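You operate a simulated robot arm through the tools that you are given. There is no shell and no other tool. Be economical: measure what you need, move in short steps, check, and stop when the job is done.

Carry out the task below with a simulated two-armed robot. There is one attempt and no reset: what you move stays moved.

JOB
Hold the crate three on the bench marked one steady with one hand, lift the card of lot four out of it with the other and set it down on the bench marked one.

Only the result counts: the job must be done as asked and must still hold three seconds after the hand-in. Knocking over, shifting, dropping, spilling or breaking anything else fails it.

ROBOT AND FRAMES
Two 7-joint arms with two-finger parallel grippers on one trunk, on a base that drives. Base frame: it is fixed to the floor where the robot stands at the start and does not move with it; the origin is under the middle of the robot, x ahead of it, y to its left, z up. Readings come in cm, degrees, newtons and seconds.
The left shoulder is at the start at [7, 17.7, 117], the right one opposite. With the tool pointing down near the work surface each hand reaches from about 28 to 72 cm from the robot's upright axis, wherever it stands, measured 20 degrees to its own side. Places, roughly: bench marked one [60, 20, 80]. Payload 3.43 kg a hand.
The TCP of each hand is the grasp point between the finger pads, 3 cm short of the fingertips. In the tool frame z runs along the fingers and y along their closing line. The gripper opens to 9.4 cm. The fingers are 2.8 cm wide and 1 cm thick; the gripper's body (5 by 9.6 cm) begins 5.5 cm behind the TCP.
Orientation is told as [roll, pitch, yaw] about the base's x, y, z axes, in that order, counted from this pose: with the fingers straight down and closing along the base's y, the tool's x points along the base's -x, its y along +y and its z along -z.

CONTROLS
- The arms move only by the tool move_arm. It takes "left_series", "right_series" or both (then of equal length, played together; a hand with none holds still); each is a list of rows, each a list of 6 numbers: the shift along the tool's x, y, z in cm, then the turn, a rotation vector about the tool's x, y, z in rad. In form: [[dx, dy, dz, rx, ry, rz], ...]. A call has 1 to 8 rows; each row shifts and turns the commanded pose from where the row before left it, along the tool's axes as they then stand. "left_grip" and "right_grip" are, for a hand that has rows, the finger opening in cm, from 0 to 9.4, set as the call begins (left out, the last holds). Rows are played at 5 a second. More than 5 cm and 8.6 degrees between two rows, or a gripper value outside its range, and nothing of the call is played. A pose out of reach is approached as far as the arm can. The call stops where the force on the tool passes 40 N (or 10 N more than at its start, if that is more) or the arm is blocked; 0.2 s more then pass. Each finger travels about 15.3 cm/s and halts on what it meets, pressing with about 24 N; the grip force reading is that of the motor and also rises with nothing between the fingers. The clock runs only during rows and for 0.2 s after the last one: add rows that do not move to give the fingers time. The reply holds the time, the measured pose of the TCP, the force on the tool along the base axes, the opening and the grip force, in the units named above and with some noise, with the torque about the TCP (base axes, N m) and any sound that the robot's microphone picked up.
- Cameras (640 x 400 px; columns grow to the right, rows downward): "scene" is now at [11.85, 2.12, 147.41]; the picture's right is [0.26, -0.97, 0.00], its down [-0.77, -0.21, -0.61] and it looks along [0.59, 0.16, -0.79] (base axes); focal length 281 px, centre (320, 200). "left" rides on the left gripper at [7.6, -1.4, -10.2] in its tool frame; the picture's right is [0.18, 0.98, 0.00], its down [-0.75, 0.14, -0.64] and it looks along [-0.63, 0.12, 0.77] (tool axes); focal length 243 px, centre (320, 200). "right" rides on the right gripper at [7.6, 1.4, -10.2] in its tool frame; the picture's right is [-0.18, 0.98, 0.00], its down [-0.75, -0.14, -0.64] and it looks along [-0.63, -0.12, 0.77] (tool axes); focal length 243 px, centre (320, 200). There is no depth. A picture from a camera that has moved, and an enlarged one, comes with that camera's place and axes in the base frame and with its lens. The place of the scene camera against the robot may be out by one fixed shift of up to 1.8 cm in any direction.
- capture(camera): a new picture of that camera. The clock stands still meanwhile.
- slide_trunk(by): slides the trunk up (or, below 0, down) by that many cm; the arms and the scene camera ride with it, the base frame stays. It gives what a move gives, with no picture.
- steer(legs): drives the robot by 1 to 6 legs, each [ahead, turn to the left] in cm and degrees, along the robot's own axes; the way and the turn of a leg run together, so that a leg with both is an arc; at most 150 cm and 180 degrees a leg. The arms and the cameras ride along, it lands a little off, and it stops where it bumps. It gives what a move gives.
- aim_head(pan, tilt): turns the head with the scene camera to pan (to the left, within 86 degrees either way) and tilt (down, from -29 to 69), counted from straight ahead of the robot. It gives what a move gives.
- zoom(camera, box): a new picture of the part [left, top, right, bottom] of that camera's present view, enlarged. The clock stands still meanwhile.
- finish_job(): hands the job in; it is judged then, once.

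Work in short steps. Places have to be worked out from the pictures, the camera data and where the tool is seen: move nearer, look again, correct. Check each grasp and each placing, and mend what went wrong. You have 120 turns and 92 pictures in all, those below and enlarged ones among them. Open the grippers and draw the arms clear of the work before you hand the job in, unless the task says otherwise; then end with one line.

The tools are called as a command line: name --argument value ..., lists and objects as JSON in quotes. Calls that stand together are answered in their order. move_arm: Moves the arms, as the interface text tells. Its arguments: {"type":"object","properties":{"left_series":{"type":"array"},"left_grip":{"type":"number"},"right_series":{"type":"array"},"right_grip":{"type":"number"}},"required":[]} The other tools are called the same way: slide_trunk (by) slides the trunk up or down; steer (legs) drives the base; aim_head (pan, tilt) turns the head that bears the scene camera; capture (camera) takes a picture; zoom (camera, box) takes an enlarged picture of a part of a camera's view; finish_job () hands the job in.

At the start:

```text
time_s: 0.0
left_tool_pos: [46.44, 35.63, 117.2]
left_tcp_rot: [0.0, 0.0, 0.1]
left_force: [-0.1, -0.6, -0.8]
left_wrist_torque: [-0.01, 0.0, 0.03]
left_width: 9.38
left_grasp_force: 0.1
right_tool_pos: [47.9, -10.4, 106.89]
right_tcp_rot: [0.0, 0.0, 0.0]
right_force: [0.3, -0.2, -0.2]
right_wrist_torque: [0.04, -0.01, 0.0]
right_width: 9.39
right_grasp_force: 0.1
trunk travel left (down, up): [-75.0, 9.0]
robot x, y, heading: [0.03, -0.11, 0.0]
head pan, tilt: [15.1, 52.5]
```

scene: 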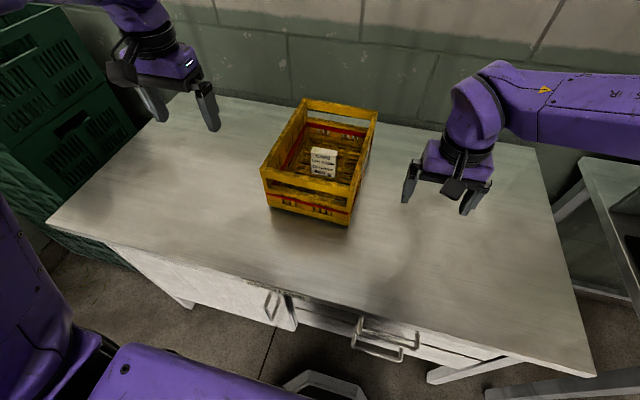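
right: 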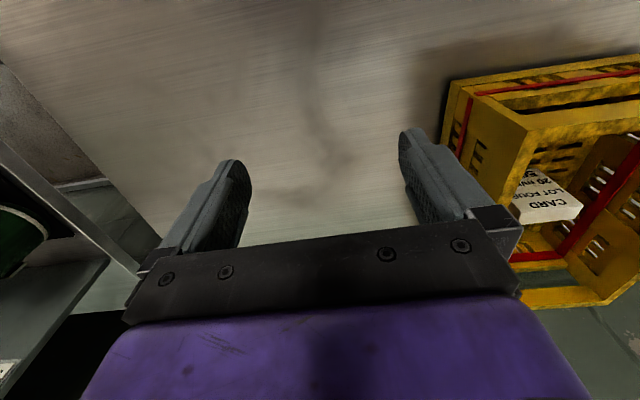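
left: 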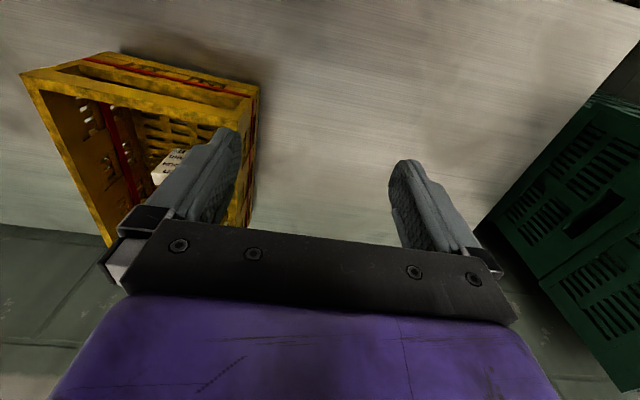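

I see a yellow crate with a white card box in it near the centre of the bench. I zoom in for detail first.

zoom --camera "scene" --box '[240, 80, 400, 240]'

zoom --camera "right" --box '[430, 40, 640, 320]'

```text
2.50 times, centred on (320, 160) of scene
camera zoom: at [11.85, 2.12, 147.41], right [0.26, -0.97, 0.0], down [-0.77, -0.21, -0.61], along [0.59, 0.16, -0.79], focal length 702 px, centre (320, 300)
```

zoom: 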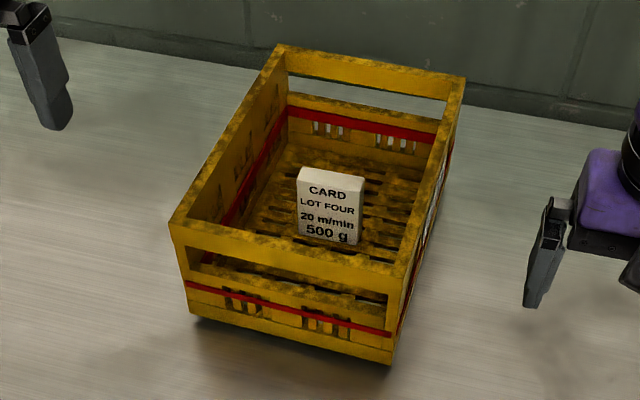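

```text
1.43 times, centred on (535, 180) of right
camera zoom: at [40.26, -8.76, 117.12], right [0.18, 0.98, 0.0], down [0.75, -0.14, 0.64], along [0.63, -0.12, -0.77], focal length 347 px, centre (13, 229)
```

zoom: 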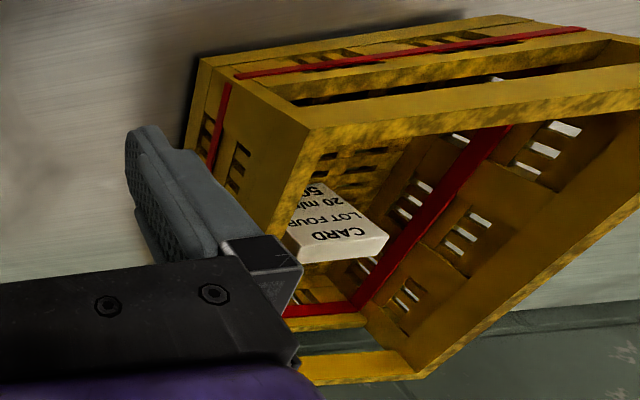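

Estimated crate: x 52–82, y 5–27, rim about z=100. Now a close look at the card and at any markings.

zoom --camera "scene" --box '[295, 130, 359, 170]'

zoom --camera "left" --box '[20, 40, 280, 240]'

```text
10.00 times, centred on (327, 150) of scene
camera zoom: at [11.85, 2.12, 147.41], right [0.26, -0.97, 0.0], down [-0.77, -0.21, -0.61], along [0.59, 0.16, -0.79], focal length 2808 px, centre (250, 700)
```

zoom: 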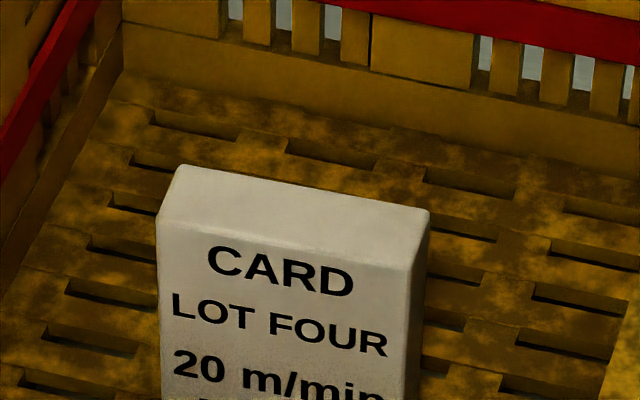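

```text
2.00 times, centred on (150, 140) of left
camera zoom: at [38.92, 34.17, 127.45], right [-0.19, 0.98, 0.0], down [0.75, 0.14, 0.64], along [0.63, 0.12, -0.77], focal length 485 px, centre (660, 320)
```

zoom: 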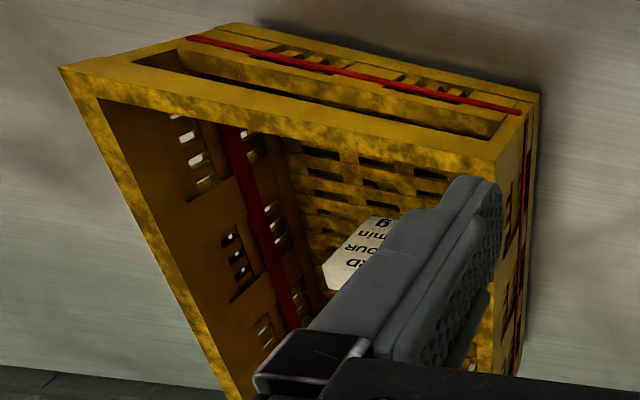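

The card is an upright box about 7 wide (y) × 2.4 thick (x), top near z≈95, around (67.7, 16). I move the left hand above the crate for a close look.

move_arm --left_series '[[-2.5, -3.9, 0, 0, 0, 0], [-2.5, -3.9, 0, 0, 0, 0], [-2.5, -3.9, 0, 0, 0, 0], [-2.5, -3.9, 0, 0, 0, 0], [-2.5, -3.9, 0, 0, 0, 0], [0, 0, 0, 0, 0, 0]]'

capture --camera "left"

capture --camera "scene"

```text
time_s: 1.4
left_tool_pos: [59.09, 16.26, 117.12]
left_tcp_rot: [0.0, -0.1, 0.1]
left_force: [0.6, -0.1, 0.4]
left_wrist_torque: [0.02, -0.03, -0.01]
left_width: 9.39
left_grasp_force: 0.1
right_tool_pos: [47.83, -10.26, 106.9]
right_tcp_rot: [0.0, -0.1, 0.0]
right_force: [0.1, 0.1, -0.4]
right_wrist_torque: [-0.03, -0.01, 0.0]
right_width: 9.4
right_grasp_force: 0.0
trunk travel left (down, up): [-75.0, 9.0]
robot x, y, heading: [0.22, -0.11, 0.1]
head pan, tilt: [15.1, 52.5]
```

```text
84 pictures are left
camera left: at [51.5, 14.8, 127.42], right [-0.19, 0.98, 0.0], down [0.75, 0.14, 0.64], along [0.63, 0.12, -0.77], focal length 243 px, centre (320, 200)
```

left: 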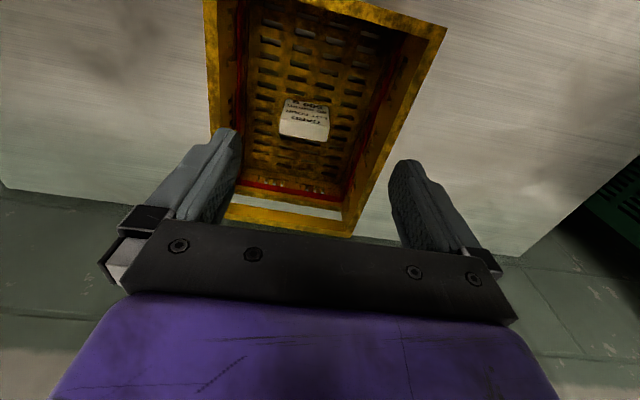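

```text
83 pictures are left
camera scene: at [11.74, 2.2, 147.42], right [0.26, -0.97, 0.0], down [-0.77, -0.21, -0.61], along [0.59, 0.16, -0.79], focal length 281 px, centre (320, 200)
```

scene: 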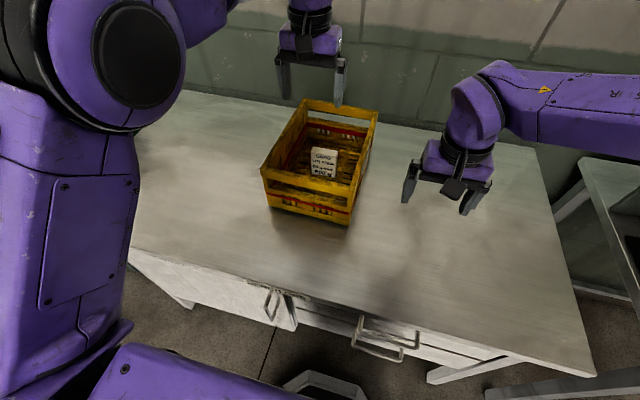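

The wrist view agrees roughly with the estimate; I zoom for precise corners.

zoom --camera "left" --box '[200, 0, 456, 160]'

zoom --camera "left" --box '[272, 90, 336, 150]'

```text
2.50 times, centred on (328, 80) of left
camera zoom: at [51.5, 14.8, 127.42], right [-0.19, 0.98, 0.0], down [0.75, 0.14, 0.64], along [0.63, 0.12, -0.77], focal length 606 px, centre (300, 500)
```

zoom: 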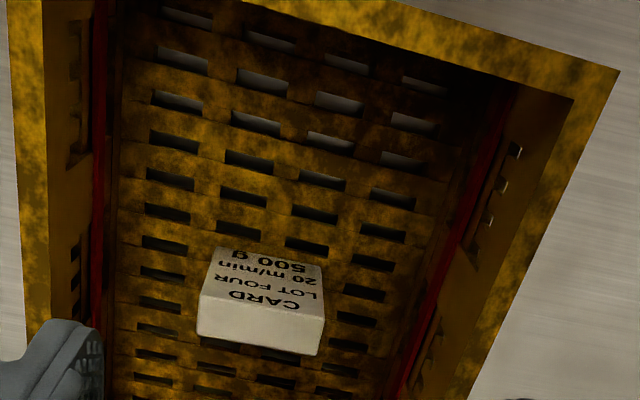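

```text
6.67 times, centred on (304, 120) of left
camera zoom: at [51.5, 14.8, 127.42], right [-0.19, 0.98, 0.0], down [0.75, 0.14, 0.64], along [0.63, 0.12, -0.77], focal length 1618 px, centre (427, 733)
```

zoom: 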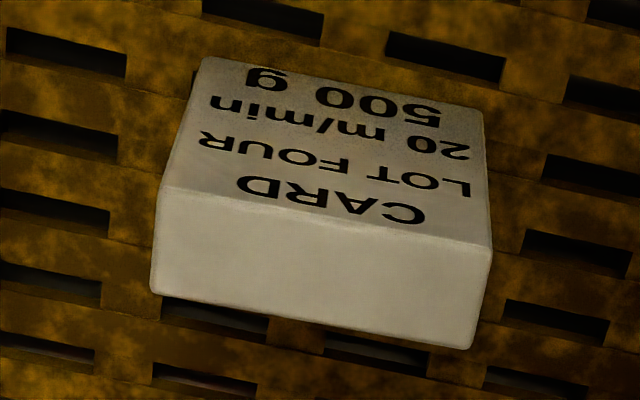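

Wrist view gives the card at x 65–67.3, y 11.9–18.8, z 86.5–94.8, and the crate's right wall at y≈5–6, rim z≈100. I move left over the card and right above the right wall near the near corner, narrowing the right gripper.

move_arm --left_series '[[-1.41, -0.18, 0, 0, 0, 0], [-1.41, -0.18, 0, 0, 0, 0], [-1.41, -0.18, 0, 0, 0, 0], [-1.41, -0.18, 0, 0, 0, 0], [-1.41, -0.18, 0, 0, 0, 0], [0, 0, 0, 0, 0, 0]]' --right_series '[[-1.44, 3.16, 0, 0, 0, 0], [-1.44, 3.16, 0, 0, 0, 0], [-1.44, 3.16, 0, 0, 0, 0], [-1.44, 3.16, 0, 0, 0, 0], [-1.44, 3.16, 0, 0, 0, 0], [0, 0, 0, 0, 0, 0]]' --right_grip 5

capture --camera "right"

capture --camera "left"

capture --camera "scene"

```text
time_s: 2.8
left_tool_pos: [65.88, 15.45, 117.21]
left_tcp_rot: [0.2, -0.1, 0.1]
left_force: [-0.3, -0.4, 0.6]
left_wrist_torque: [-0.01, 0.0, 0.01]
left_width: 9.41
left_grasp_force: 0.0
right_tool_pos: [55.04, 5.33, 107.05]
right_tcp_rot: [0.1, 0.0, -0.1]
right_force: [0.0, -0.3, 0.5]
right_wrist_torque: [0.02, -0.04, 0.01]
right_width: 4.99
right_grasp_force: 0.1
trunk travel left (down, up): [-75.0, 9.0]
robot x, y, heading: [-0.23, 0.09, -0.0]
head pan, tilt: [15.1, 52.5]
```

```text
80 pictures are left
camera right: at [47.45, 6.85, 117.37], right [0.18, 0.98, 0.0], down [0.75, -0.14, 0.64], along [0.63, -0.12, -0.77], focal length 243 px, centre (320, 200)
```

right: 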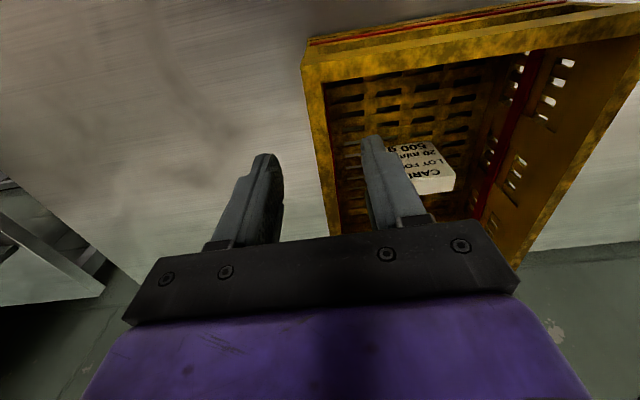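

```text
79 pictures are left
camera left: at [58.3, 13.91, 127.47], right [-0.19, 0.98, 0.0], down [0.75, 0.14, 0.64], along [0.63, 0.12, -0.77], focal length 243 px, centre (320, 200)
```

left: 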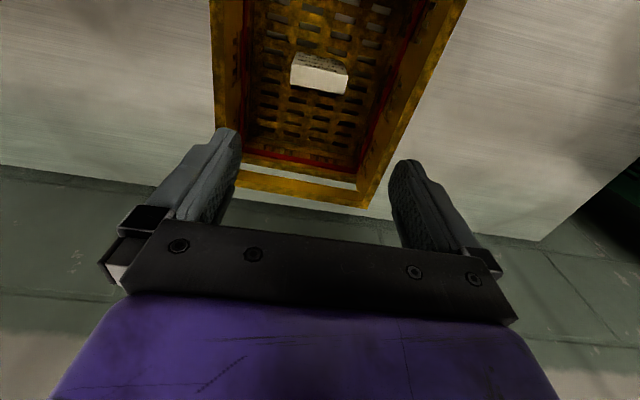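

```text
78 pictures are left
camera scene: at [11.71, 1.99, 147.43], right [0.26, -0.97, 0.0], down [-0.77, -0.21, -0.61], along [0.59, 0.16, -0.79], focal length 281 px, centre (320, 200)
```

scene: 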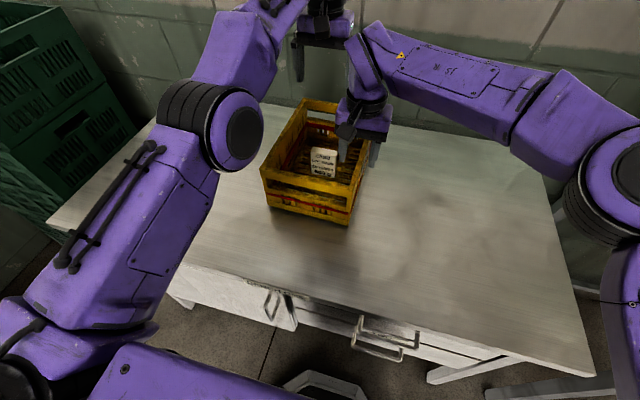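

Zooming on the right wall to centre the pinch.

zoom --camera "right" --box '[240, 50, 432, 170]'

```text
3.33 times, centred on (336, 110) of right
camera zoom: at [47.45, 6.85, 117.37], right [0.18, 0.98, 0.0], down [0.75, -0.14, 0.64], along [0.63, -0.12, -0.77], focal length 809 px, centre (267, 500)
```

zoom: 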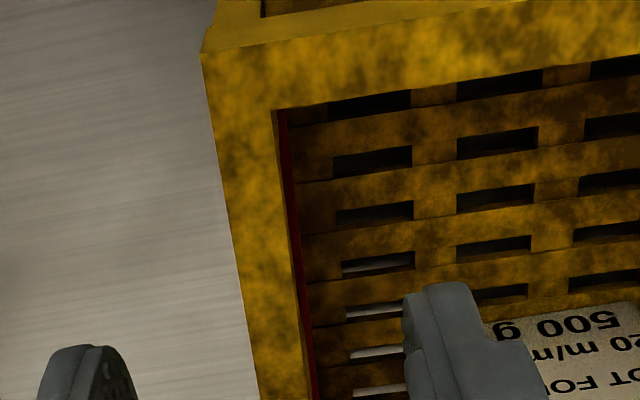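

Wall centre at x≈55 is y≈5.26 and the hand is at 5.33, so I descend 9 cm straddling the wall.

move_arm --right_series '[[0, -0.05, 3, 0, 0, 0], [0, 0, 3, 0, 0, 0], [0, 0, 3, 0, 0, 0], [0, 0, 0, 0, 0, 0]]'

capture --camera "right"

zoom --camera "scene" --box '[240, 60, 432, 240]'

```text
time_s: 3.8
left_tool_pos: [65.94, 15.55, 117.04]
left_tcp_rot: [0.1, 0.0, 0.0]
left_force: [0.2, 0.3, -0.3]
left_wrist_torque: [0.0, 0.03, 0.02]
left_width: 9.4
left_grasp_force: 0.1
right_tool_pos: [55.13, 5.54, 97.73]
right_tcp_rot: [0.0, -0.1, 0.0]
right_force: [0.1, -0.2, -0.1]
right_wrist_torque: [0.02, 0.01, -0.02]
right_width: 5.03
right_grasp_force: 0.0
trunk travel left (down, up): [-75.0, 9.0]
robot x, y, heading: [0.35, -0.33, -0.0]
head pan, tilt: [15.1, 52.5]
```

```text
76 pictures are left
camera right: at [47.5, 7.06, 108.08], right [0.18, 0.98, 0.0], down [0.75, -0.14, 0.64], along [0.63, -0.12, -0.77], focal length 243 px, centre (320, 200)
```

right: 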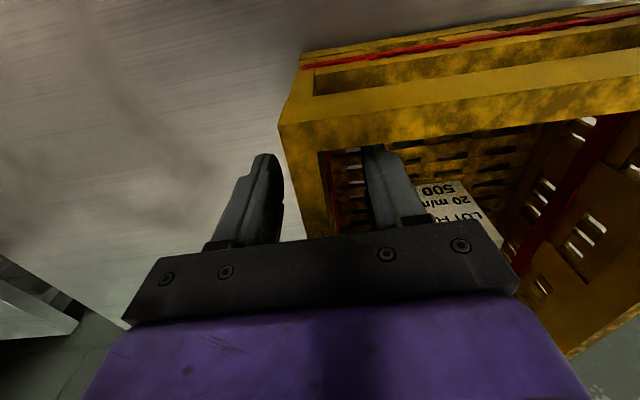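

```text
2.22 times, centred on (336, 150) of scene
camera zoom: at [11.85, 2.14, 147.41], right [0.26, -0.97, 0.0], down [-0.77, -0.21, -0.61], along [0.59, 0.16, -0.79], focal length 624 px, centre (284, 311)
```

zoom: 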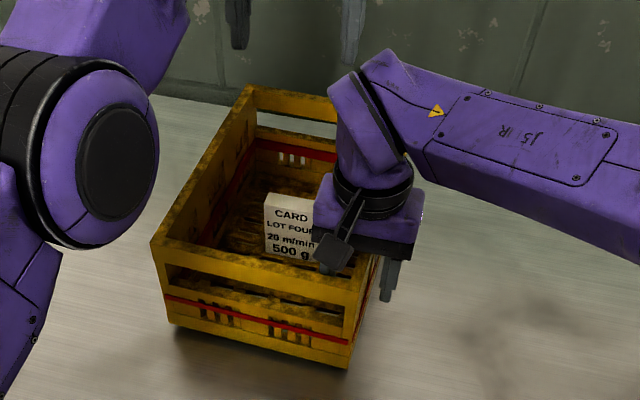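

Fingers straddle the wall; wall centre ≈5.2 vs TCP ≈5.4. I shift slightly and close to 2.2 to check centring.

move_arm --right_series '[[0, -0.2, 0, 0, 0, 0], [0, 0, 0, 0, 0, 0], [0, 0, 0, 0, 0, 0]]' --right_grip 2.2

zoom --camera "right" --box '[240, 110, 432, 250]'

```text
time_s: 4.6
left_tool_pos: [66.01, 15.42, 117.11]
left_tcp_rot: [0.0, -0.1, 0.1]
left_force: [-0.2, -0.1, -0.4]
left_wrist_torque: [0.0, -0.02, -0.01]
left_width: 9.39
left_grasp_force: 0.1
right_tool_pos: [55.09, 5.29, 97.76]
right_tcp_rot: [0.0, 0.0, 0.1]
right_force: [-0.4, -0.4, 0.0]
right_wrist_torque: [0.01, -0.05, -0.02]
right_width: 2.16
right_grasp_force: 0.0
trunk travel left (down, up): [-75.0, 9.0]
robot x, y, heading: [-0.19, 0.02, 0.1]
head pan, tilt: [15.1, 52.5]
```

```text
2.86 times, centred on (336, 180) of right
camera zoom: at [47.51, 6.85, 108.08], right [0.18, 0.98, 0.0], down [0.75, -0.14, 0.64], along [0.63, -0.12, -0.77], focal length 693 px, centre (274, 257)
```

zoom: 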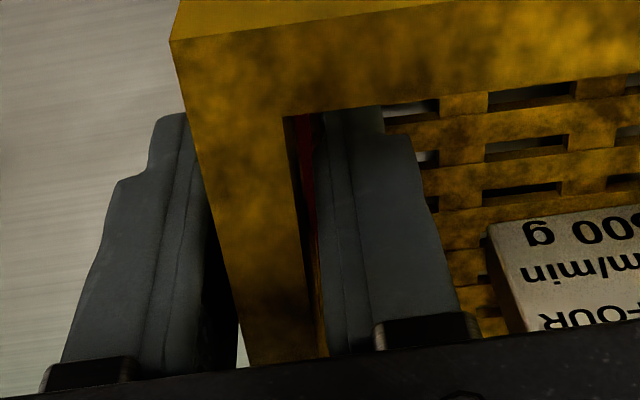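

Gaps on both sides look about even and there is no contact force. I close on the wall.

move_arm --right_series '[[0, 0, 0, 0, 0, 0], [0, 0, 0, 0, 0, 0], [0, 0, 0, 0, 0, 0]]' --right_grip 0.4

zoom --camera "right" --box '[240, 50, 500, 250]'

capture --camera "left"

```text
time_s: 5.4
left_tool_pos: [66.08, 15.5, 117.11]
left_tcp_rot: [0.0, 0.0, 0.1]
left_force: [0.1, 0.0, -0.5]
left_wrist_torque: [-0.01, -0.01, 0.03]
left_width: 9.39
left_grasp_force: 0.1
right_tool_pos: [55.22, 5.34, 97.76]
right_tcp_rot: [0.0, 0.1, 0.0]
right_force: [1.1, -0.3, 0.8]
right_wrist_torque: [0.01, 0.0, -0.01]
right_width: 1.62
right_grasp_force: 24.1
trunk travel left (down, up): [-75.0, 9.0]
robot x, y, heading: [-0.42, -0.01, 0.2]
head pan, tilt: [15.1, 52.5]
```

```text
2.00 times, centred on (370, 150) of right
camera zoom: at [47.54, 6.84, 108.07], right [0.18, 0.98, 0.0], down [0.75, -0.14, 0.64], along [0.63, -0.12, -0.77], focal length 485 px, centre (220, 300)
```

zoom: 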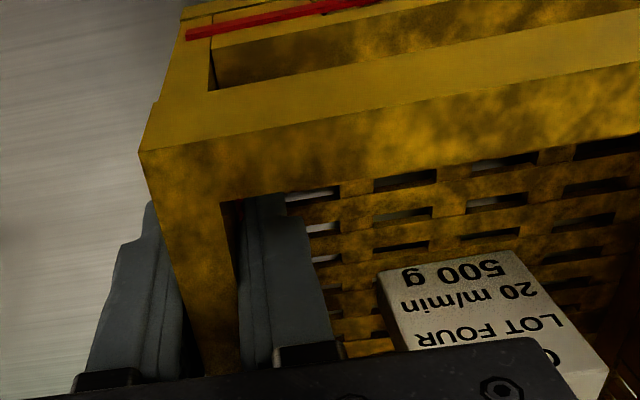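

```text
72 pictures are left
camera left: at [58.45, 14.01, 127.4], right [-0.19, 0.98, 0.0], down [0.75, 0.14, 0.64], along [0.63, 0.12, -0.77], focal length 243 px, centre (320, 200)
```

left: 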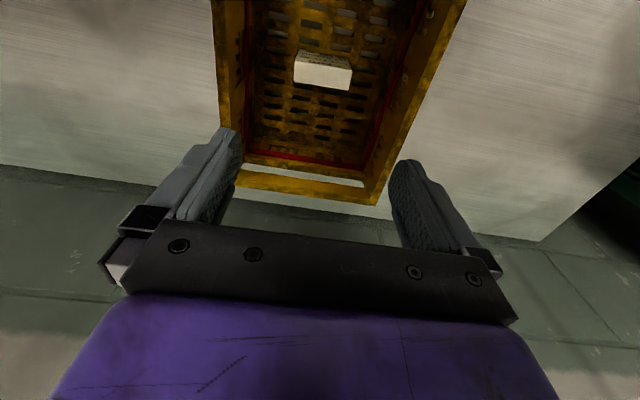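

Wall is held (1.62 cm, 24 N). I re-measure the card before descending.

zoom --camera "left" --box '[280, 30, 376, 100]'

```text
5.71 times, centred on (328, 65) of left
camera zoom: at [58.45, 14.01, 127.4], right [-0.19, 0.98, 0.0], down [0.75, 0.14, 0.64], along [0.63, 0.12, -0.77], focal length 1386 px, centre (274, 971)
```

zoom: 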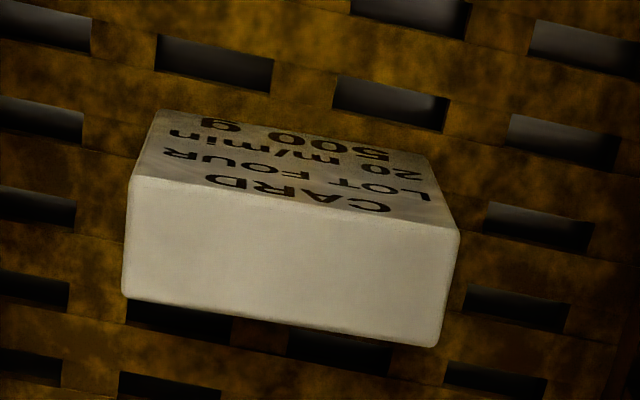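

Card centre is now ≈(65.7, 15.8). I adjust and descend with the left open to z≈102, then check.

move_arm --left_series '[[0.15, 0.35, 3, 0, 0, 0], [0.15, 0, 4, 0, 0, 0], [0, 0, 4, 0, 0, 0], [0, 0, 4, 0, 0, 0], [0, 0, 0, 0, 0, 0]]' --left_grip 9.4

capture --camera "left"

capture --camera "scene"

```text
time_s: 6.6
left_tool_pos: [65.71, 15.68, 102.14]
left_tcp_rot: [0.0, -0.1, 0.1]
left_force: [0.5, -0.5, -0.1]
left_wrist_torque: [-0.02, 0.03, 0.01]
left_width: 9.39
left_grasp_force: 0.1
right_tool_pos: [55.09, 5.29, 97.74]
right_tcp_rot: [0.0, 0.1, 0.1]
right_force: [0.9, -0.1, -0.6]
right_wrist_torque: [-0.05, 0.12, -0.05]
right_width: 1.63
right_grasp_force: 23.0
trunk travel left (down, up): [-75.0, 9.0]
robot x, y, heading: [-0.16, 0.37, -0.1]
head pan, tilt: [15.1, 52.5]
```

```text
70 pictures are left
camera left: at [58.17, 14.27, 112.47], right [-0.19, 0.98, 0.0], down [0.75, 0.14, 0.64], along [0.63, 0.12, -0.77], focal length 243 px, centre (320, 200)
```

left: 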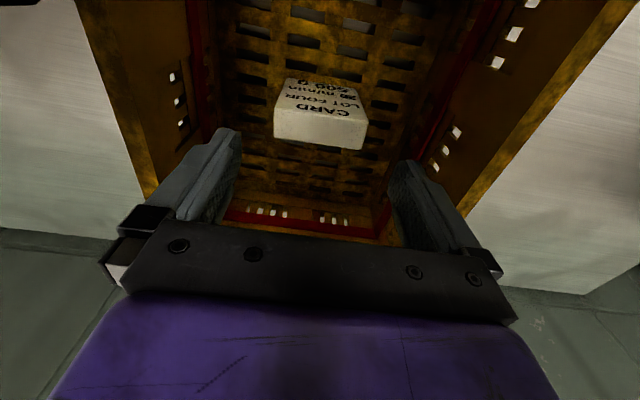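

```text
69 pictures are left
camera scene: at [11.89, 2.13, 147.41], right [0.26, -0.97, 0.0], down [-0.77, -0.21, -0.61], along [0.59, 0.16, -0.79], focal length 281 px, centre (320, 200)
```

scene: 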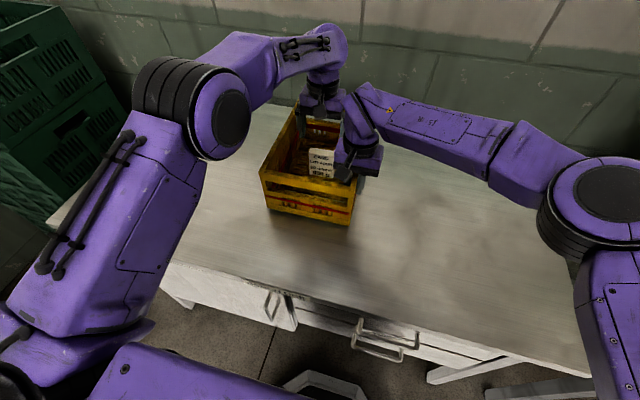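

Card centre ≈(65.7, 15.7), matching the TCP. I descend 10.5 cm with fingers either side of the card.

move_arm --left_series '[[0, 0, 2.5, 0, 0, 0], [0, 0, 2.5, 0, 0, 0], [0, 0, 2, 0, 0, 0], [0, 0, 2, 0, 0, 0], [0, 0, 1.5, 0, 0, 0], [0, 0, 0, 0, 0, 0]]'

capture --camera "left"

```text
time_s: 8.0
left_tool_pos: [65.7, 15.54, 91.53]
left_tcp_rot: [0.0, 0.0, 0.1]
left_force: [0.2, 0.0, -0.4]
left_wrist_torque: [-0.03, 0.0, 0.01]
left_width: 9.4
left_grasp_force: 0.0
right_tool_pos: [55.14, 5.26, 97.79]
right_tcp_rot: [0.0, 0.1, 0.0]
right_force: [0.2, -0.8, -0.7]
right_wrist_torque: [0.0, 0.1, -0.06]
right_width: 1.63
right_grasp_force: 23.8
trunk travel left (down, up): [-75.0, 9.0]
robot x, y, heading: [0.01, -0.0, 0.1]
head pan, tilt: [15.1, 52.5]
```

```text
68 pictures are left
camera left: at [58.2, 14.1, 101.86], right [-0.19, 0.98, 0.0], down [0.75, 0.14, 0.64], along [0.63, 0.12, -0.77], focal length 243 px, centre (320, 200)
```

left: 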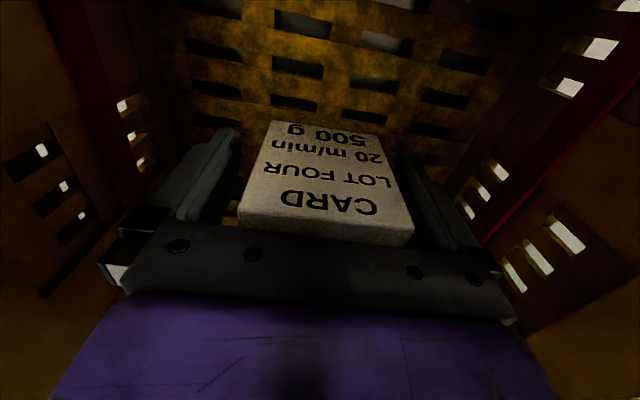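

The card sits between the fingers, slightly toward +y. I shift 0.2 cm and close.

move_arm --left_series '[[0, 0.2, 0, 0, 0, 0], [0, 0, 0, 0, 0, 0], [0, 0, 0, 0, 0, 0], [0, 0, 0, 0, 0, 0]]' --left_grip 5.5

capture --camera "left"

```text
time_s: 9.0
left_tool_pos: [65.87, 15.65, 91.56]
left_tcp_rot: [0.1, 0.0, 0.0]
left_force: [0.2, 0.3, -0.7]
left_wrist_torque: [-0.01, 0.0, -0.02]
left_width: 7.37
left_grasp_force: 24.0
right_tool_pos: [55.17, 5.29, 97.71]
right_tcp_rot: [0.0, 0.0, 0.0]
right_force: [-1.0, -0.4, 0.3]
right_wrist_torque: [-0.02, 0.0, -0.02]
right_width: 1.63
right_grasp_force: 23.6
trunk travel left (down, up): [-75.0, 9.0]
robot x, y, heading: [0.29, -0.0, 0.1]
head pan, tilt: [15.1, 52.5]
```

```text
67 pictures are left
camera left: at [58.17, 14.31, 101.9], right [-0.19, 0.98, 0.0], down [0.75, 0.14, 0.64], along [0.63, 0.12, -0.77], focal length 243 px, centre (320, 200)
```

left: 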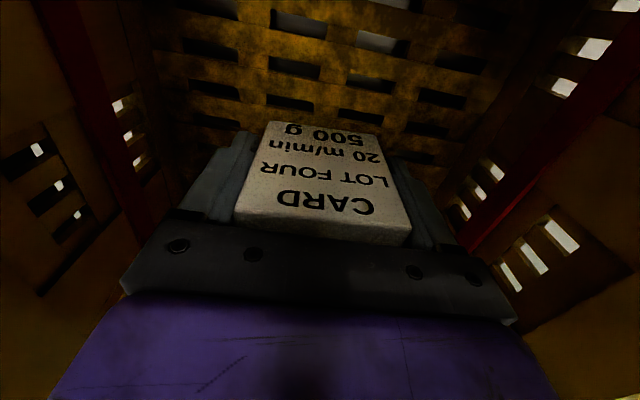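

The card is gripped at 7.37 cm, 24 N. I lift slowly (well below the 20 m/min on the label), checking force after a few cm.

move_arm --left_series '[[0, 0, -0.5, 0, 0, 0], [0, 0, -1, 0, 0, 0], [0, 0, -1.5, 0, 0, 0], [0, 0, -1, 0, 0, 0], [0, 0, 0, 0, 0, 0]]'

capture --camera "left"

```text
time_s: 10.2
left_tool_pos: [65.91, 15.73, 95.7]
left_tcp_rot: [-0.1, -0.1, 0.0]
left_force: [0.7, -1.1, 0.0]
left_wrist_torque: [0.0, 0.01, -0.01]
left_width: 7.36
left_grasp_force: 24.6
right_tool_pos: [55.18, 5.24, 97.88]
right_tcp_rot: [0.0, 0.0, 0.0]
right_force: [-0.2, -0.8, 0.0]
right_wrist_torque: [-0.01, 0.0, -0.04]
right_width: 1.63
right_grasp_force: 23.5
trunk travel left (down, up): [-75.0, 9.0]
robot x, y, heading: [0.19, 0.05, 0.2]
head pan, tilt: [15.1, 52.5]
```

```text
66 pictures are left
camera left: at [58.27, 14.29, 105.97], right [-0.18, 0.98, 0.0], down [0.75, 0.14, 0.64], along [0.63, 0.12, -0.77], focal length 243 px, centre (320, 200)
```

left: 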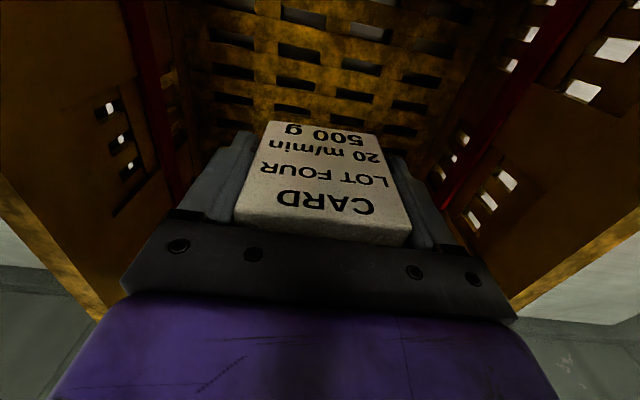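

The card rises with the hand and the crate stays. I lift 15 cm more to clear the rim.

move_arm --left_series '[[0, 0, -2, 0, 0, 0], [0, 0, -2.5, 0, 0, 0], [0, 0, -2.5, 0, 0, 0], [0, 0, -2.5, 0, 0, 0], [0, 0, -2.5, 0, 0, 0], [0, 0, -2, 0, 0, 0], [0, 0, -1, 0, 0, 0], [0, 0, 0, 0, 0, 0]]'

capture --camera "scene"

```text
time_s: 12.0
left_tool_pos: [65.83, 15.79, 110.7]
left_tcp_rot: [0.0, 0.0, 0.1]
left_force: [0.4, 0.1, -1.6]
left_wrist_torque: [-0.01, -0.02, 0.01]
left_width: 7.33
left_grasp_force: 23.8
right_tool_pos: [55.12, 5.34, 97.75]
right_tcp_rot: [0.0, 0.1, 0.0]
right_force: [0.5, 0.2, 0.6]
right_wrist_torque: [0.02, -0.1, -0.1]
right_width: 1.64
right_grasp_force: 23.8
trunk travel left (down, up): [-75.0, 9.0]
robot x, y, heading: [-0.01, -0.1, 0.0]
head pan, tilt: [15.1, 52.5]
```

```text
65 pictures are left
camera scene: at [11.87, 2.12, 147.41], right [0.26, -0.97, 0.0], down [-0.77, -0.21, -0.61], along [0.59, 0.16, -0.79], focal length 281 px, centre (320, 200)
```

scene: 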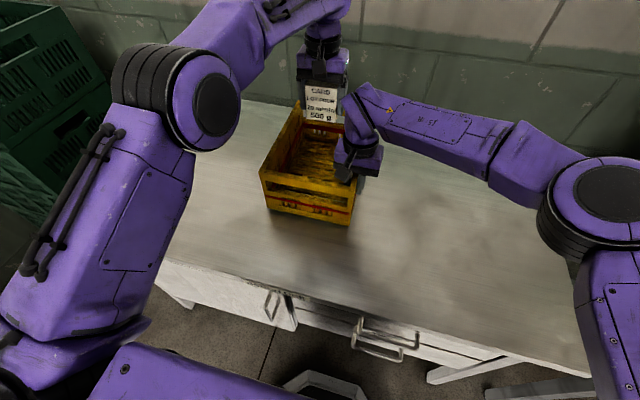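

Card is clear of the crate. I carry it left to about (52, 38), over free bench.

move_arm --left_series '[[1, 2, 0, 0, 0, 0], [2, 3.2, 0, 0, 0, 0], [2.2, 3.4, 0, 0, 0, 0], [2.2, 3.4, 0, 0, 0, 0], [2.2, 3.4, 0, 0, 0, 0], [2.2, 3.4, 0, 0, 0, 0], [1.5, 2.4, 0, 0, 0, 0], [0.5, 1, 0, 0, 0, 0]]'

capture --camera "left"

capture --camera "scene"

```text
time_s: 13.8
left_tool_pos: [51.87, 37.94, 110.64]
left_tcp_rot: [0.0, -0.1, 0.1]
left_force: [-0.2, 1.0, -0.6]
left_wrist_torque: [0.01, 0.0, 0.01]
left_width: 7.33
left_grasp_force: 24.3
right_tool_pos: [55.2, 5.41, 97.76]
right_tcp_rot: [-0.1, -0.1, 0.1]
right_force: [-1.4, 0.4, -0.1]
right_wrist_torque: [-0.02, 0.01, -0.04]
right_width: 1.62
right_grasp_force: 23.5
trunk travel left (down, up): [-75.0, 9.0]
robot x, y, heading: [0.34, 0.02, 0.0]
head pan, tilt: [15.1, 52.5]
```

```text
64 pictures are left
camera left: at [44.24, 36.54, 120.99], right [-0.18, 0.98, 0.0], down [0.75, 0.14, 0.64], along [0.63, 0.12, -0.77], focal length 243 px, centre (320, 200)
```

left: 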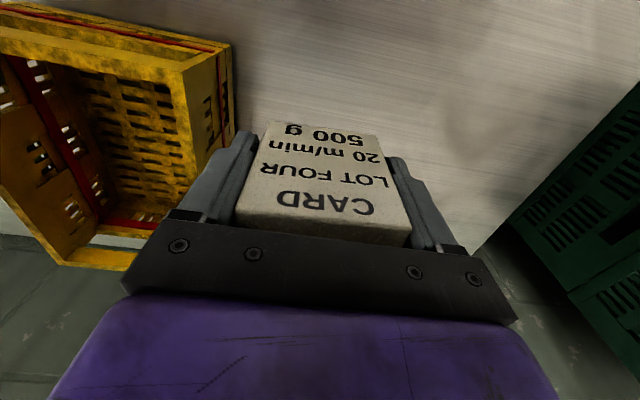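

```text
63 pictures are left
camera scene: at [11.85, 2.15, 147.41], right [0.26, -0.97, 0.0], down [-0.77, -0.21, -0.61], along [0.59, 0.16, -0.79], focal length 281 px, centre (320, 200)
```

scene: 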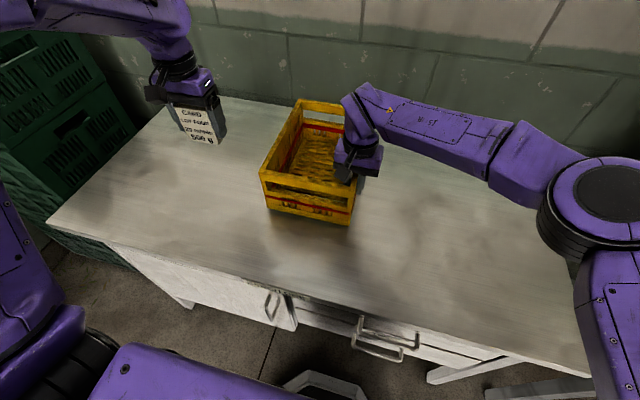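

Clear bench below. I lower to about z=92.5, before feeling for contact.

move_arm --left_series '[[0, 0, 2, 0, 0, 0], [0, 0, 3, 0, 0, 0], [0, 0, 3, 0, 0, 0], [0, 0, 3, 0, 0, 0], [0, 0, 3, 0, 0, 0], [0, 0, 2.5, 0, 0, 0], [0, 0, 1.5, 0, 0, 0], [0, 0, 0, 0, 0, 0]]'

capture --camera "left"

zoom --camera "scene" --box '[120, 70, 280, 170]'

```text
time_s: 15.6
left_tool_pos: [52.07, 38.14, 92.61]
left_tcp_rot: [0.0, 0.0, 0.2]
left_force: [-0.6, -0.7, -0.3]
left_wrist_torque: [0.02, -0.01, 0.01]
left_width: 7.34
left_grasp_force: 24.0
right_tool_pos: [55.18, 5.33, 97.68]
right_tcp_rot: [0.0, 0.1, 0.0]
right_force: [0.7, 0.2, 0.0]
right_wrist_torque: [-0.03, 0.1, -0.01]
right_width: 1.63
right_grasp_force: 24.0
trunk travel left (down, up): [-75.0, 9.0]
robot x, y, heading: [0.07, -0.08, -0.2]
head pan, tilt: [15.1, 52.5]
```

```text
62 pictures are left
camera left: at [44.51, 36.66, 102.84], right [-0.19, 0.98, 0.0], down [0.75, 0.14, 0.64], along [0.63, 0.12, -0.77], focal length 243 px, centre (320, 200)
```

left: 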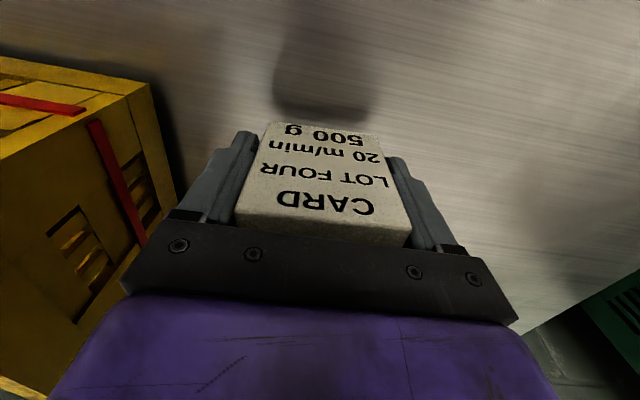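

```text
4.00 times, centred on (200, 120) of scene
camera zoom: at [11.88, 2.15, 147.41], right [0.26, -0.97, 0.0], down [-0.77, -0.21, -0.61], along [0.59, 0.16, -0.79], focal length 1123 px, centre (800, 520)
```

zoom: 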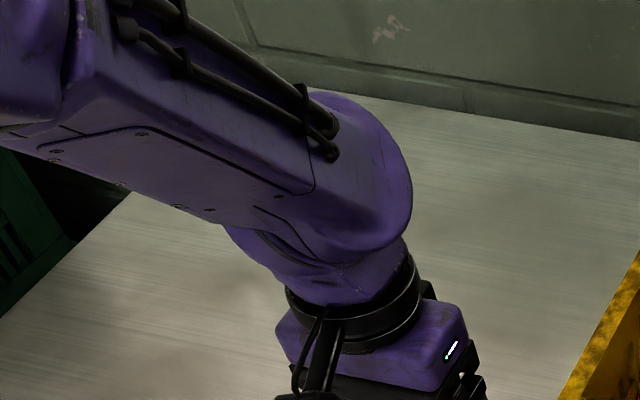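

Force is still free. I lower in small steps to feel for bench contact.

move_arm --left_series '[[0, 0, 0.6, 0, 0, 0], [0, 0, 0.4, 0, 0, 0], [0, 0, 0.3, 0, 0, 0], [0, 0, 0.3, 0, 0, 0], [0, 0, 0.3, 0, 0, 0], [0, 0, 0, 0, 0, 0]]'

capture --camera "left"

```text
time_s: 17.0
left_tool_pos: [51.91, 38.08, 90.59]
left_tcp_rot: [0.0, 0.0, 0.1]
left_force: [1.3, -0.1, -1.2]
left_wrist_torque: [0.0, -0.01, 0.03]
left_width: 7.38
left_grasp_force: 24.5
right_tool_pos: [55.17, 5.37, 97.87]
right_tcp_rot: [0.0, 0.0, 0.1]
right_force: [0.9, 0.4, 0.0]
right_wrist_torque: [-0.01, -0.01, -0.01]
right_width: 1.65
right_grasp_force: 24.3
trunk travel left (down, up): [-75.0, 9.0]
robot x, y, heading: [0.31, 0.03, -0.0]
head pan, tilt: [15.1, 52.5]
```

```text
60 pictures are left
camera left: at [44.38, 36.58, 100.96], right [-0.18, 0.98, 0.0], down [0.75, 0.14, 0.64], along [0.63, 0.12, -0.77], focal length 243 px, centre (320, 200)
```

left: 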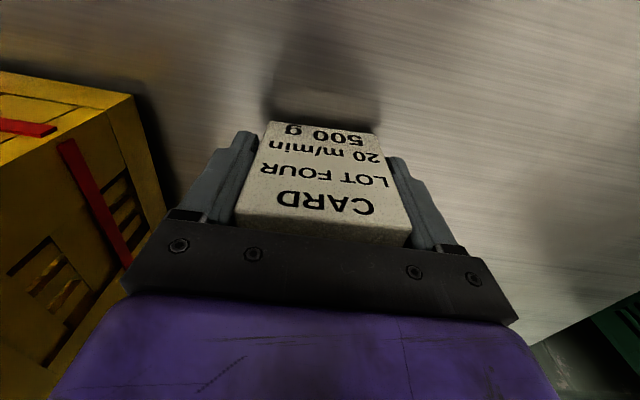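

Shadow is closing in, no contact yet. Continuing in 0.2 cm steps.

move_arm --left_series '[[0, 0, 0.2, 0, 0, 0], [0, 0, 0.2, 0, 0, 0], [0, 0, 0.2, 0, 0, 0], [0, 0, 0, 0, 0, 0]]'

```text
time_s: 18.0
left_tool_pos: [52.01, 38.0, 90.2]
left_tcp_rot: [0.0, 0.0, 0.1]
left_force: [-0.1, -0.4, -0.5]
left_wrist_torque: [-0.02, 0.0, 0.01]
left_width: 7.35
left_grasp_force: 23.7
right_tool_pos: [55.2, 5.41, 97.7]
right_tcp_rot: [0.0, 0.0, 0.1]
right_force: [1.0, 0.8, 1.7]
right_wrist_torque: [0.0, -0.05, 0.0]
right_width: 1.63
right_grasp_force: 23.6
trunk travel left (down, up): [-75.0, 9.0]
robot x, y, heading: [-0.22, 0.14, 0.1]
head pan, tilt: [15.1, 52.5]
```

move_arm --left_series '[[0, 0, 0.2, 0, 0, 0], [0, 0, 0.15, 0, 0, 0], [0, 0, 0.15, 0, 0, 0], [0, 0, 0, 0, 0, 0]]'

zoom --camera "left" --box '[220, 60, 420, 200]'

```text
time_s: 19.0
left_tool_pos: [51.87, 37.95, 89.73]
left_tcp_rot: [-0.1, -0.2, 0.2]
left_force: [0.0, 1.4, 6.9]
left_wrist_torque: [-0.04, 0.06, -0.03]
left_width: 7.36
left_grasp_force: 24.3
right_tool_pos: [55.17, 5.23, 97.75]
right_tcp_rot: [0.0, 0.0, 0.0]
right_force: [0.3, 0.3, 0.2]
right_wrist_torque: [-0.05, -0.01, -0.05]
right_width: 1.6
right_grasp_force: 23.9
trunk travel left (down, up): [-75.0, 9.0]
robot x, y, heading: [-0.4, 0.29, -0.3]
head pan, tilt: [15.1, 52.5]
```

```text
2.86 times, centred on (320, 130) of left
camera zoom: at [44.35, 36.55, 100.02], right [-0.19, 0.98, 0.0], down [0.75, 0.14, 0.64], along [0.63, 0.12, -0.77], focal length 693 px, centre (320, 400)
```

zoom: 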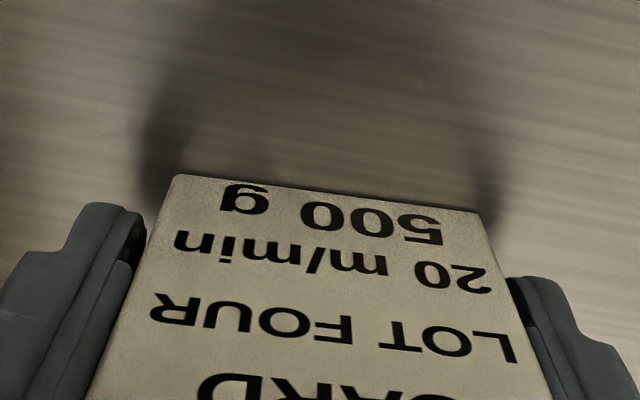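

The bench now carries it: 6.9 N up on the tool, so contact is made. I open the left gripper gently.

move_arm --left_series '[[0, 0, 0, 0, 0, 0], [0, 0, 0, 0, 0, 0], [0, 0, 0, 0, 0, 0]]' --left_grip 9.2

capture --camera "left"

```text
time_s: 19.8
left_tool_pos: [51.91, 38.0, 89.62]
left_tcp_rot: [0.0, -0.1, 0.1]
left_force: [-0.2, 0.4, 0.7]
left_wrist_torque: [-0.01, 0.02, 0.02]
left_width: 9.21
left_grasp_force: 0.1
right_tool_pos: [55.14, 5.22, 97.74]
right_tcp_rot: [-0.1, 0.1, -0.1]
right_force: [0.3, 0.0, 0.8]
right_wrist_torque: [0.04, 0.04, 0.0]
right_width: 1.64
right_grasp_force: 23.9
trunk travel left (down, up): [-75.0, 9.0]
robot x, y, heading: [0.34, -0.27, 0.1]
head pan, tilt: [15.1, 52.5]
```

```text
58 pictures are left
camera left: at [44.36, 36.54, 99.96], right [-0.19, 0.98, 0.0], down [0.75, 0.14, 0.64], along [0.63, 0.12, -0.77], focal length 243 px, centre (320, 200)
```

left: 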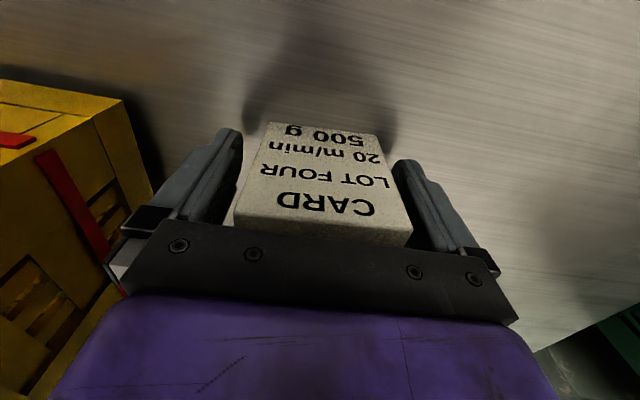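

The card stands free and the fingers are clear on both sides. I raise the left hand straight up, and open the right slightly to release the wall.

move_arm --left_series '[[0, 0, -1, 0, 0, 0], [0, 0, -2, 0, 0, 0], [0, 0, -3, 0, 0, 0], [0, 0, -4, 0, 0, 0], [0, 0, -4, 0, 0, 0], [0, 0, -4, 0, 0, 0], [0, 0, -4, 0, 0, 0], [0, 0, 0, 0, 0, 0]]'

move_arm --right_series '[[0, 0, 0, 0, 0, 0], [0, 0, 0, 0, 0, 0], [0, 0, 0, 0, 0, 0]]' --right_grip 4.5

capture --camera "right"

capture --camera "left"

```text
time_s: 21.6
left_tool_pos: [51.97, 37.96, 111.75]
left_tcp_rot: [0.0, 0.1, 0.2]
left_force: [0.3, 0.4, -0.1]
left_wrist_torque: [0.0, 0.0, 0.01]
left_width: 9.23
left_grasp_force: 0.2
right_tool_pos: [55.18, 5.4, 97.89]
right_tcp_rot: [0.0, 0.0, 0.0]
right_force: [-0.7, -2.0, -0.1]
right_wrist_torque: [0.01, -0.01, 0.04]
right_width: 1.63
right_grasp_force: 24.0
trunk travel left (down, up): [-75.0, 9.0]
robot x, y, heading: [0.04, 0.47, -0.1]
head pan, tilt: [15.1, 52.5]
```

```text
time_s: 22.4
left_tool_pos: [52.01, 37.98, 111.78]
left_tcp_rot: [0.0, 0.0, 0.1]
left_force: [1.2, 0.6, 0.6]
left_wrist_torque: [0.01, 0.0, 0.0]
left_width: 9.21
left_grasp_force: 0.1
right_tool_pos: [55.07, 5.48, 97.76]
right_tcp_rot: [-0.1, 0.1, 0.0]
right_force: [0.4, -0.2, 0.3]
right_wrist_torque: [-0.02, -0.01, -0.03]
right_width: 4.5
right_grasp_force: 0.0
trunk travel left (down, up): [-75.0, 9.0]
robot x, y, heading: [-0.25, -0.3, 0.3]
head pan, tilt: [15.1, 52.5]
```

```text
57 pictures are left
camera right: at [47.51, 6.87, 108.08], right [0.18, 0.98, 0.0], down [0.75, -0.14, 0.64], along [0.63, -0.12, -0.77], focal length 243 px, centre (320, 200)
```

right: 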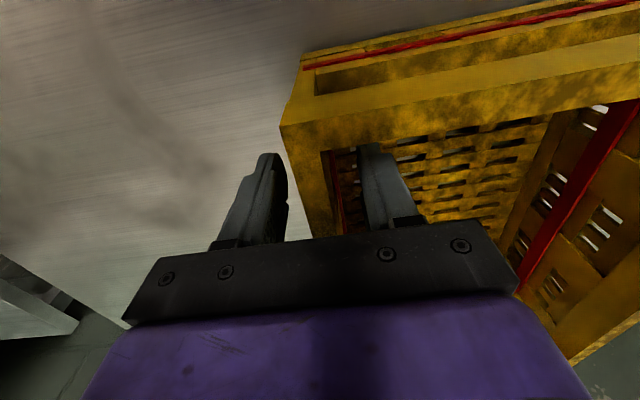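

```text
56 pictures are left
camera left: at [44.36, 36.56, 122.06], right [-0.19, 0.98, 0.0], down [0.75, 0.14, 0.64], along [0.63, 0.12, -0.77], focal length 243 px, centre (320, 200)
```

left: 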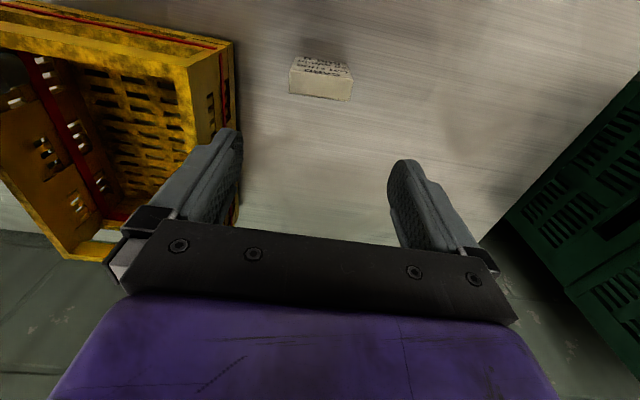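

The card stands on the bench and the right fingers are clear of the wall. I raise the right hand and then draw it back right, with the left hand drawn back too.

move_arm --right_series '[[0, 0, -2, 0, 0, 0], [0, 0, -3, 0, 0, 0], [0, 0, -4, 0, 0, 0], [0, 0, -3, 0, 0, 0], [2, -4, 0, 0, 0, 0], [2, -4, 0, 0, 0, 0], [2, -4, 0, 0, 0, 0], [0, 0, 0, 0, 0, 0]]' --left_series '[[0, 0, -1, 0, 0, 0], [0, 0, -1, 0, 0, 0], [0, 0, -1, 0, 0, 0], [0, 0, -1, 0, 0, 0], [2, 1, 0, 0, 0, 0], [2, 1, 0, 0, 0, 0], [2, 1, 0, 0, 0, 0], [0, 0, 0, 0, 0, 0]]'

capture --camera "scene"

capture --camera "left"

```text
time_s: 24.2
left_tool_pos: [45.91, 40.99, 115.58]
left_tcp_rot: [-0.1, -0.1, 0.1]
left_force: [-0.3, -0.1, 0.1]
left_wrist_torque: [0.03, 0.01, 0.02]
left_width: 9.2
left_grasp_force: 0.0
right_tool_pos: [48.97, -6.56, 109.77]
right_tcp_rot: [0.0, 0.0, 0.0]
right_force: [0.3, -0.1, 0.3]
right_wrist_torque: [-0.03, 0.04, -0.01]
right_width: 4.51
right_grasp_force: 0.0
trunk travel left (down, up): [-75.0, 9.0]
robot x, y, heading: [-0.22, 0.44, -0.2]
head pan, tilt: [15.1, 52.5]
```

```text
55 pictures are left
camera scene: at [11.95, 2.16, 147.4], right [0.26, -0.97, 0.0], down [-0.77, -0.21, -0.61], along [0.59, 0.16, -0.79], focal length 281 px, centre (320, 200)
```

scene: 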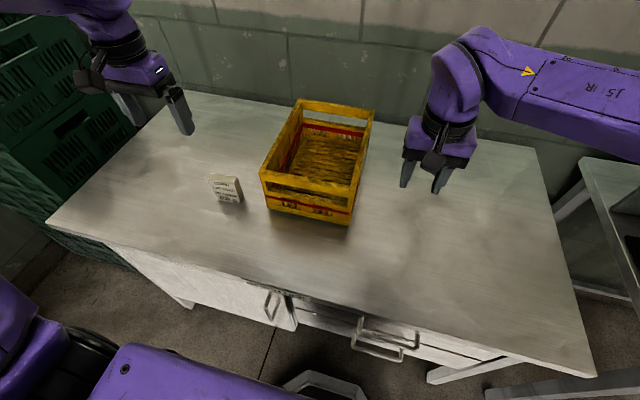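

```text
54 pictures are left
camera left: at [38.39, 39.59, 125.91], right [-0.19, 0.98, 0.0], down [0.75, 0.14, 0.64], along [0.63, 0.12, -0.77], focal length 243 px, centre (320, 200)
```

left: 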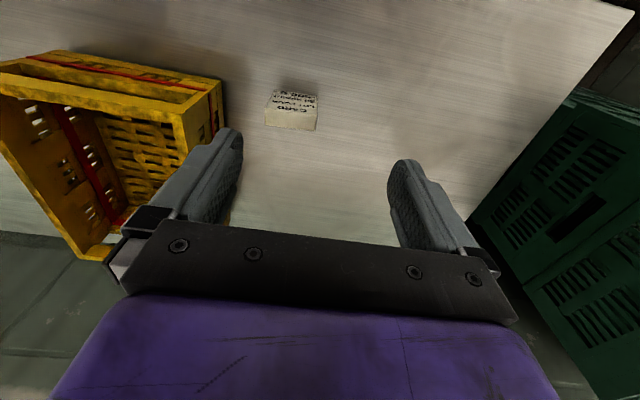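

The card stands upright on the bench, the crate is in place, and both arms are clear with the grippers open. I hand the job in.

finish_job

```text
The job is handed in.
```

I held crate three by its right wall with the right hand, and the left hand lifted the lot four card out and stood it upright on bench one; the job is handed in. The crate looked essentially unmoved, though it may have shifted a few millimetres when I gripped it.
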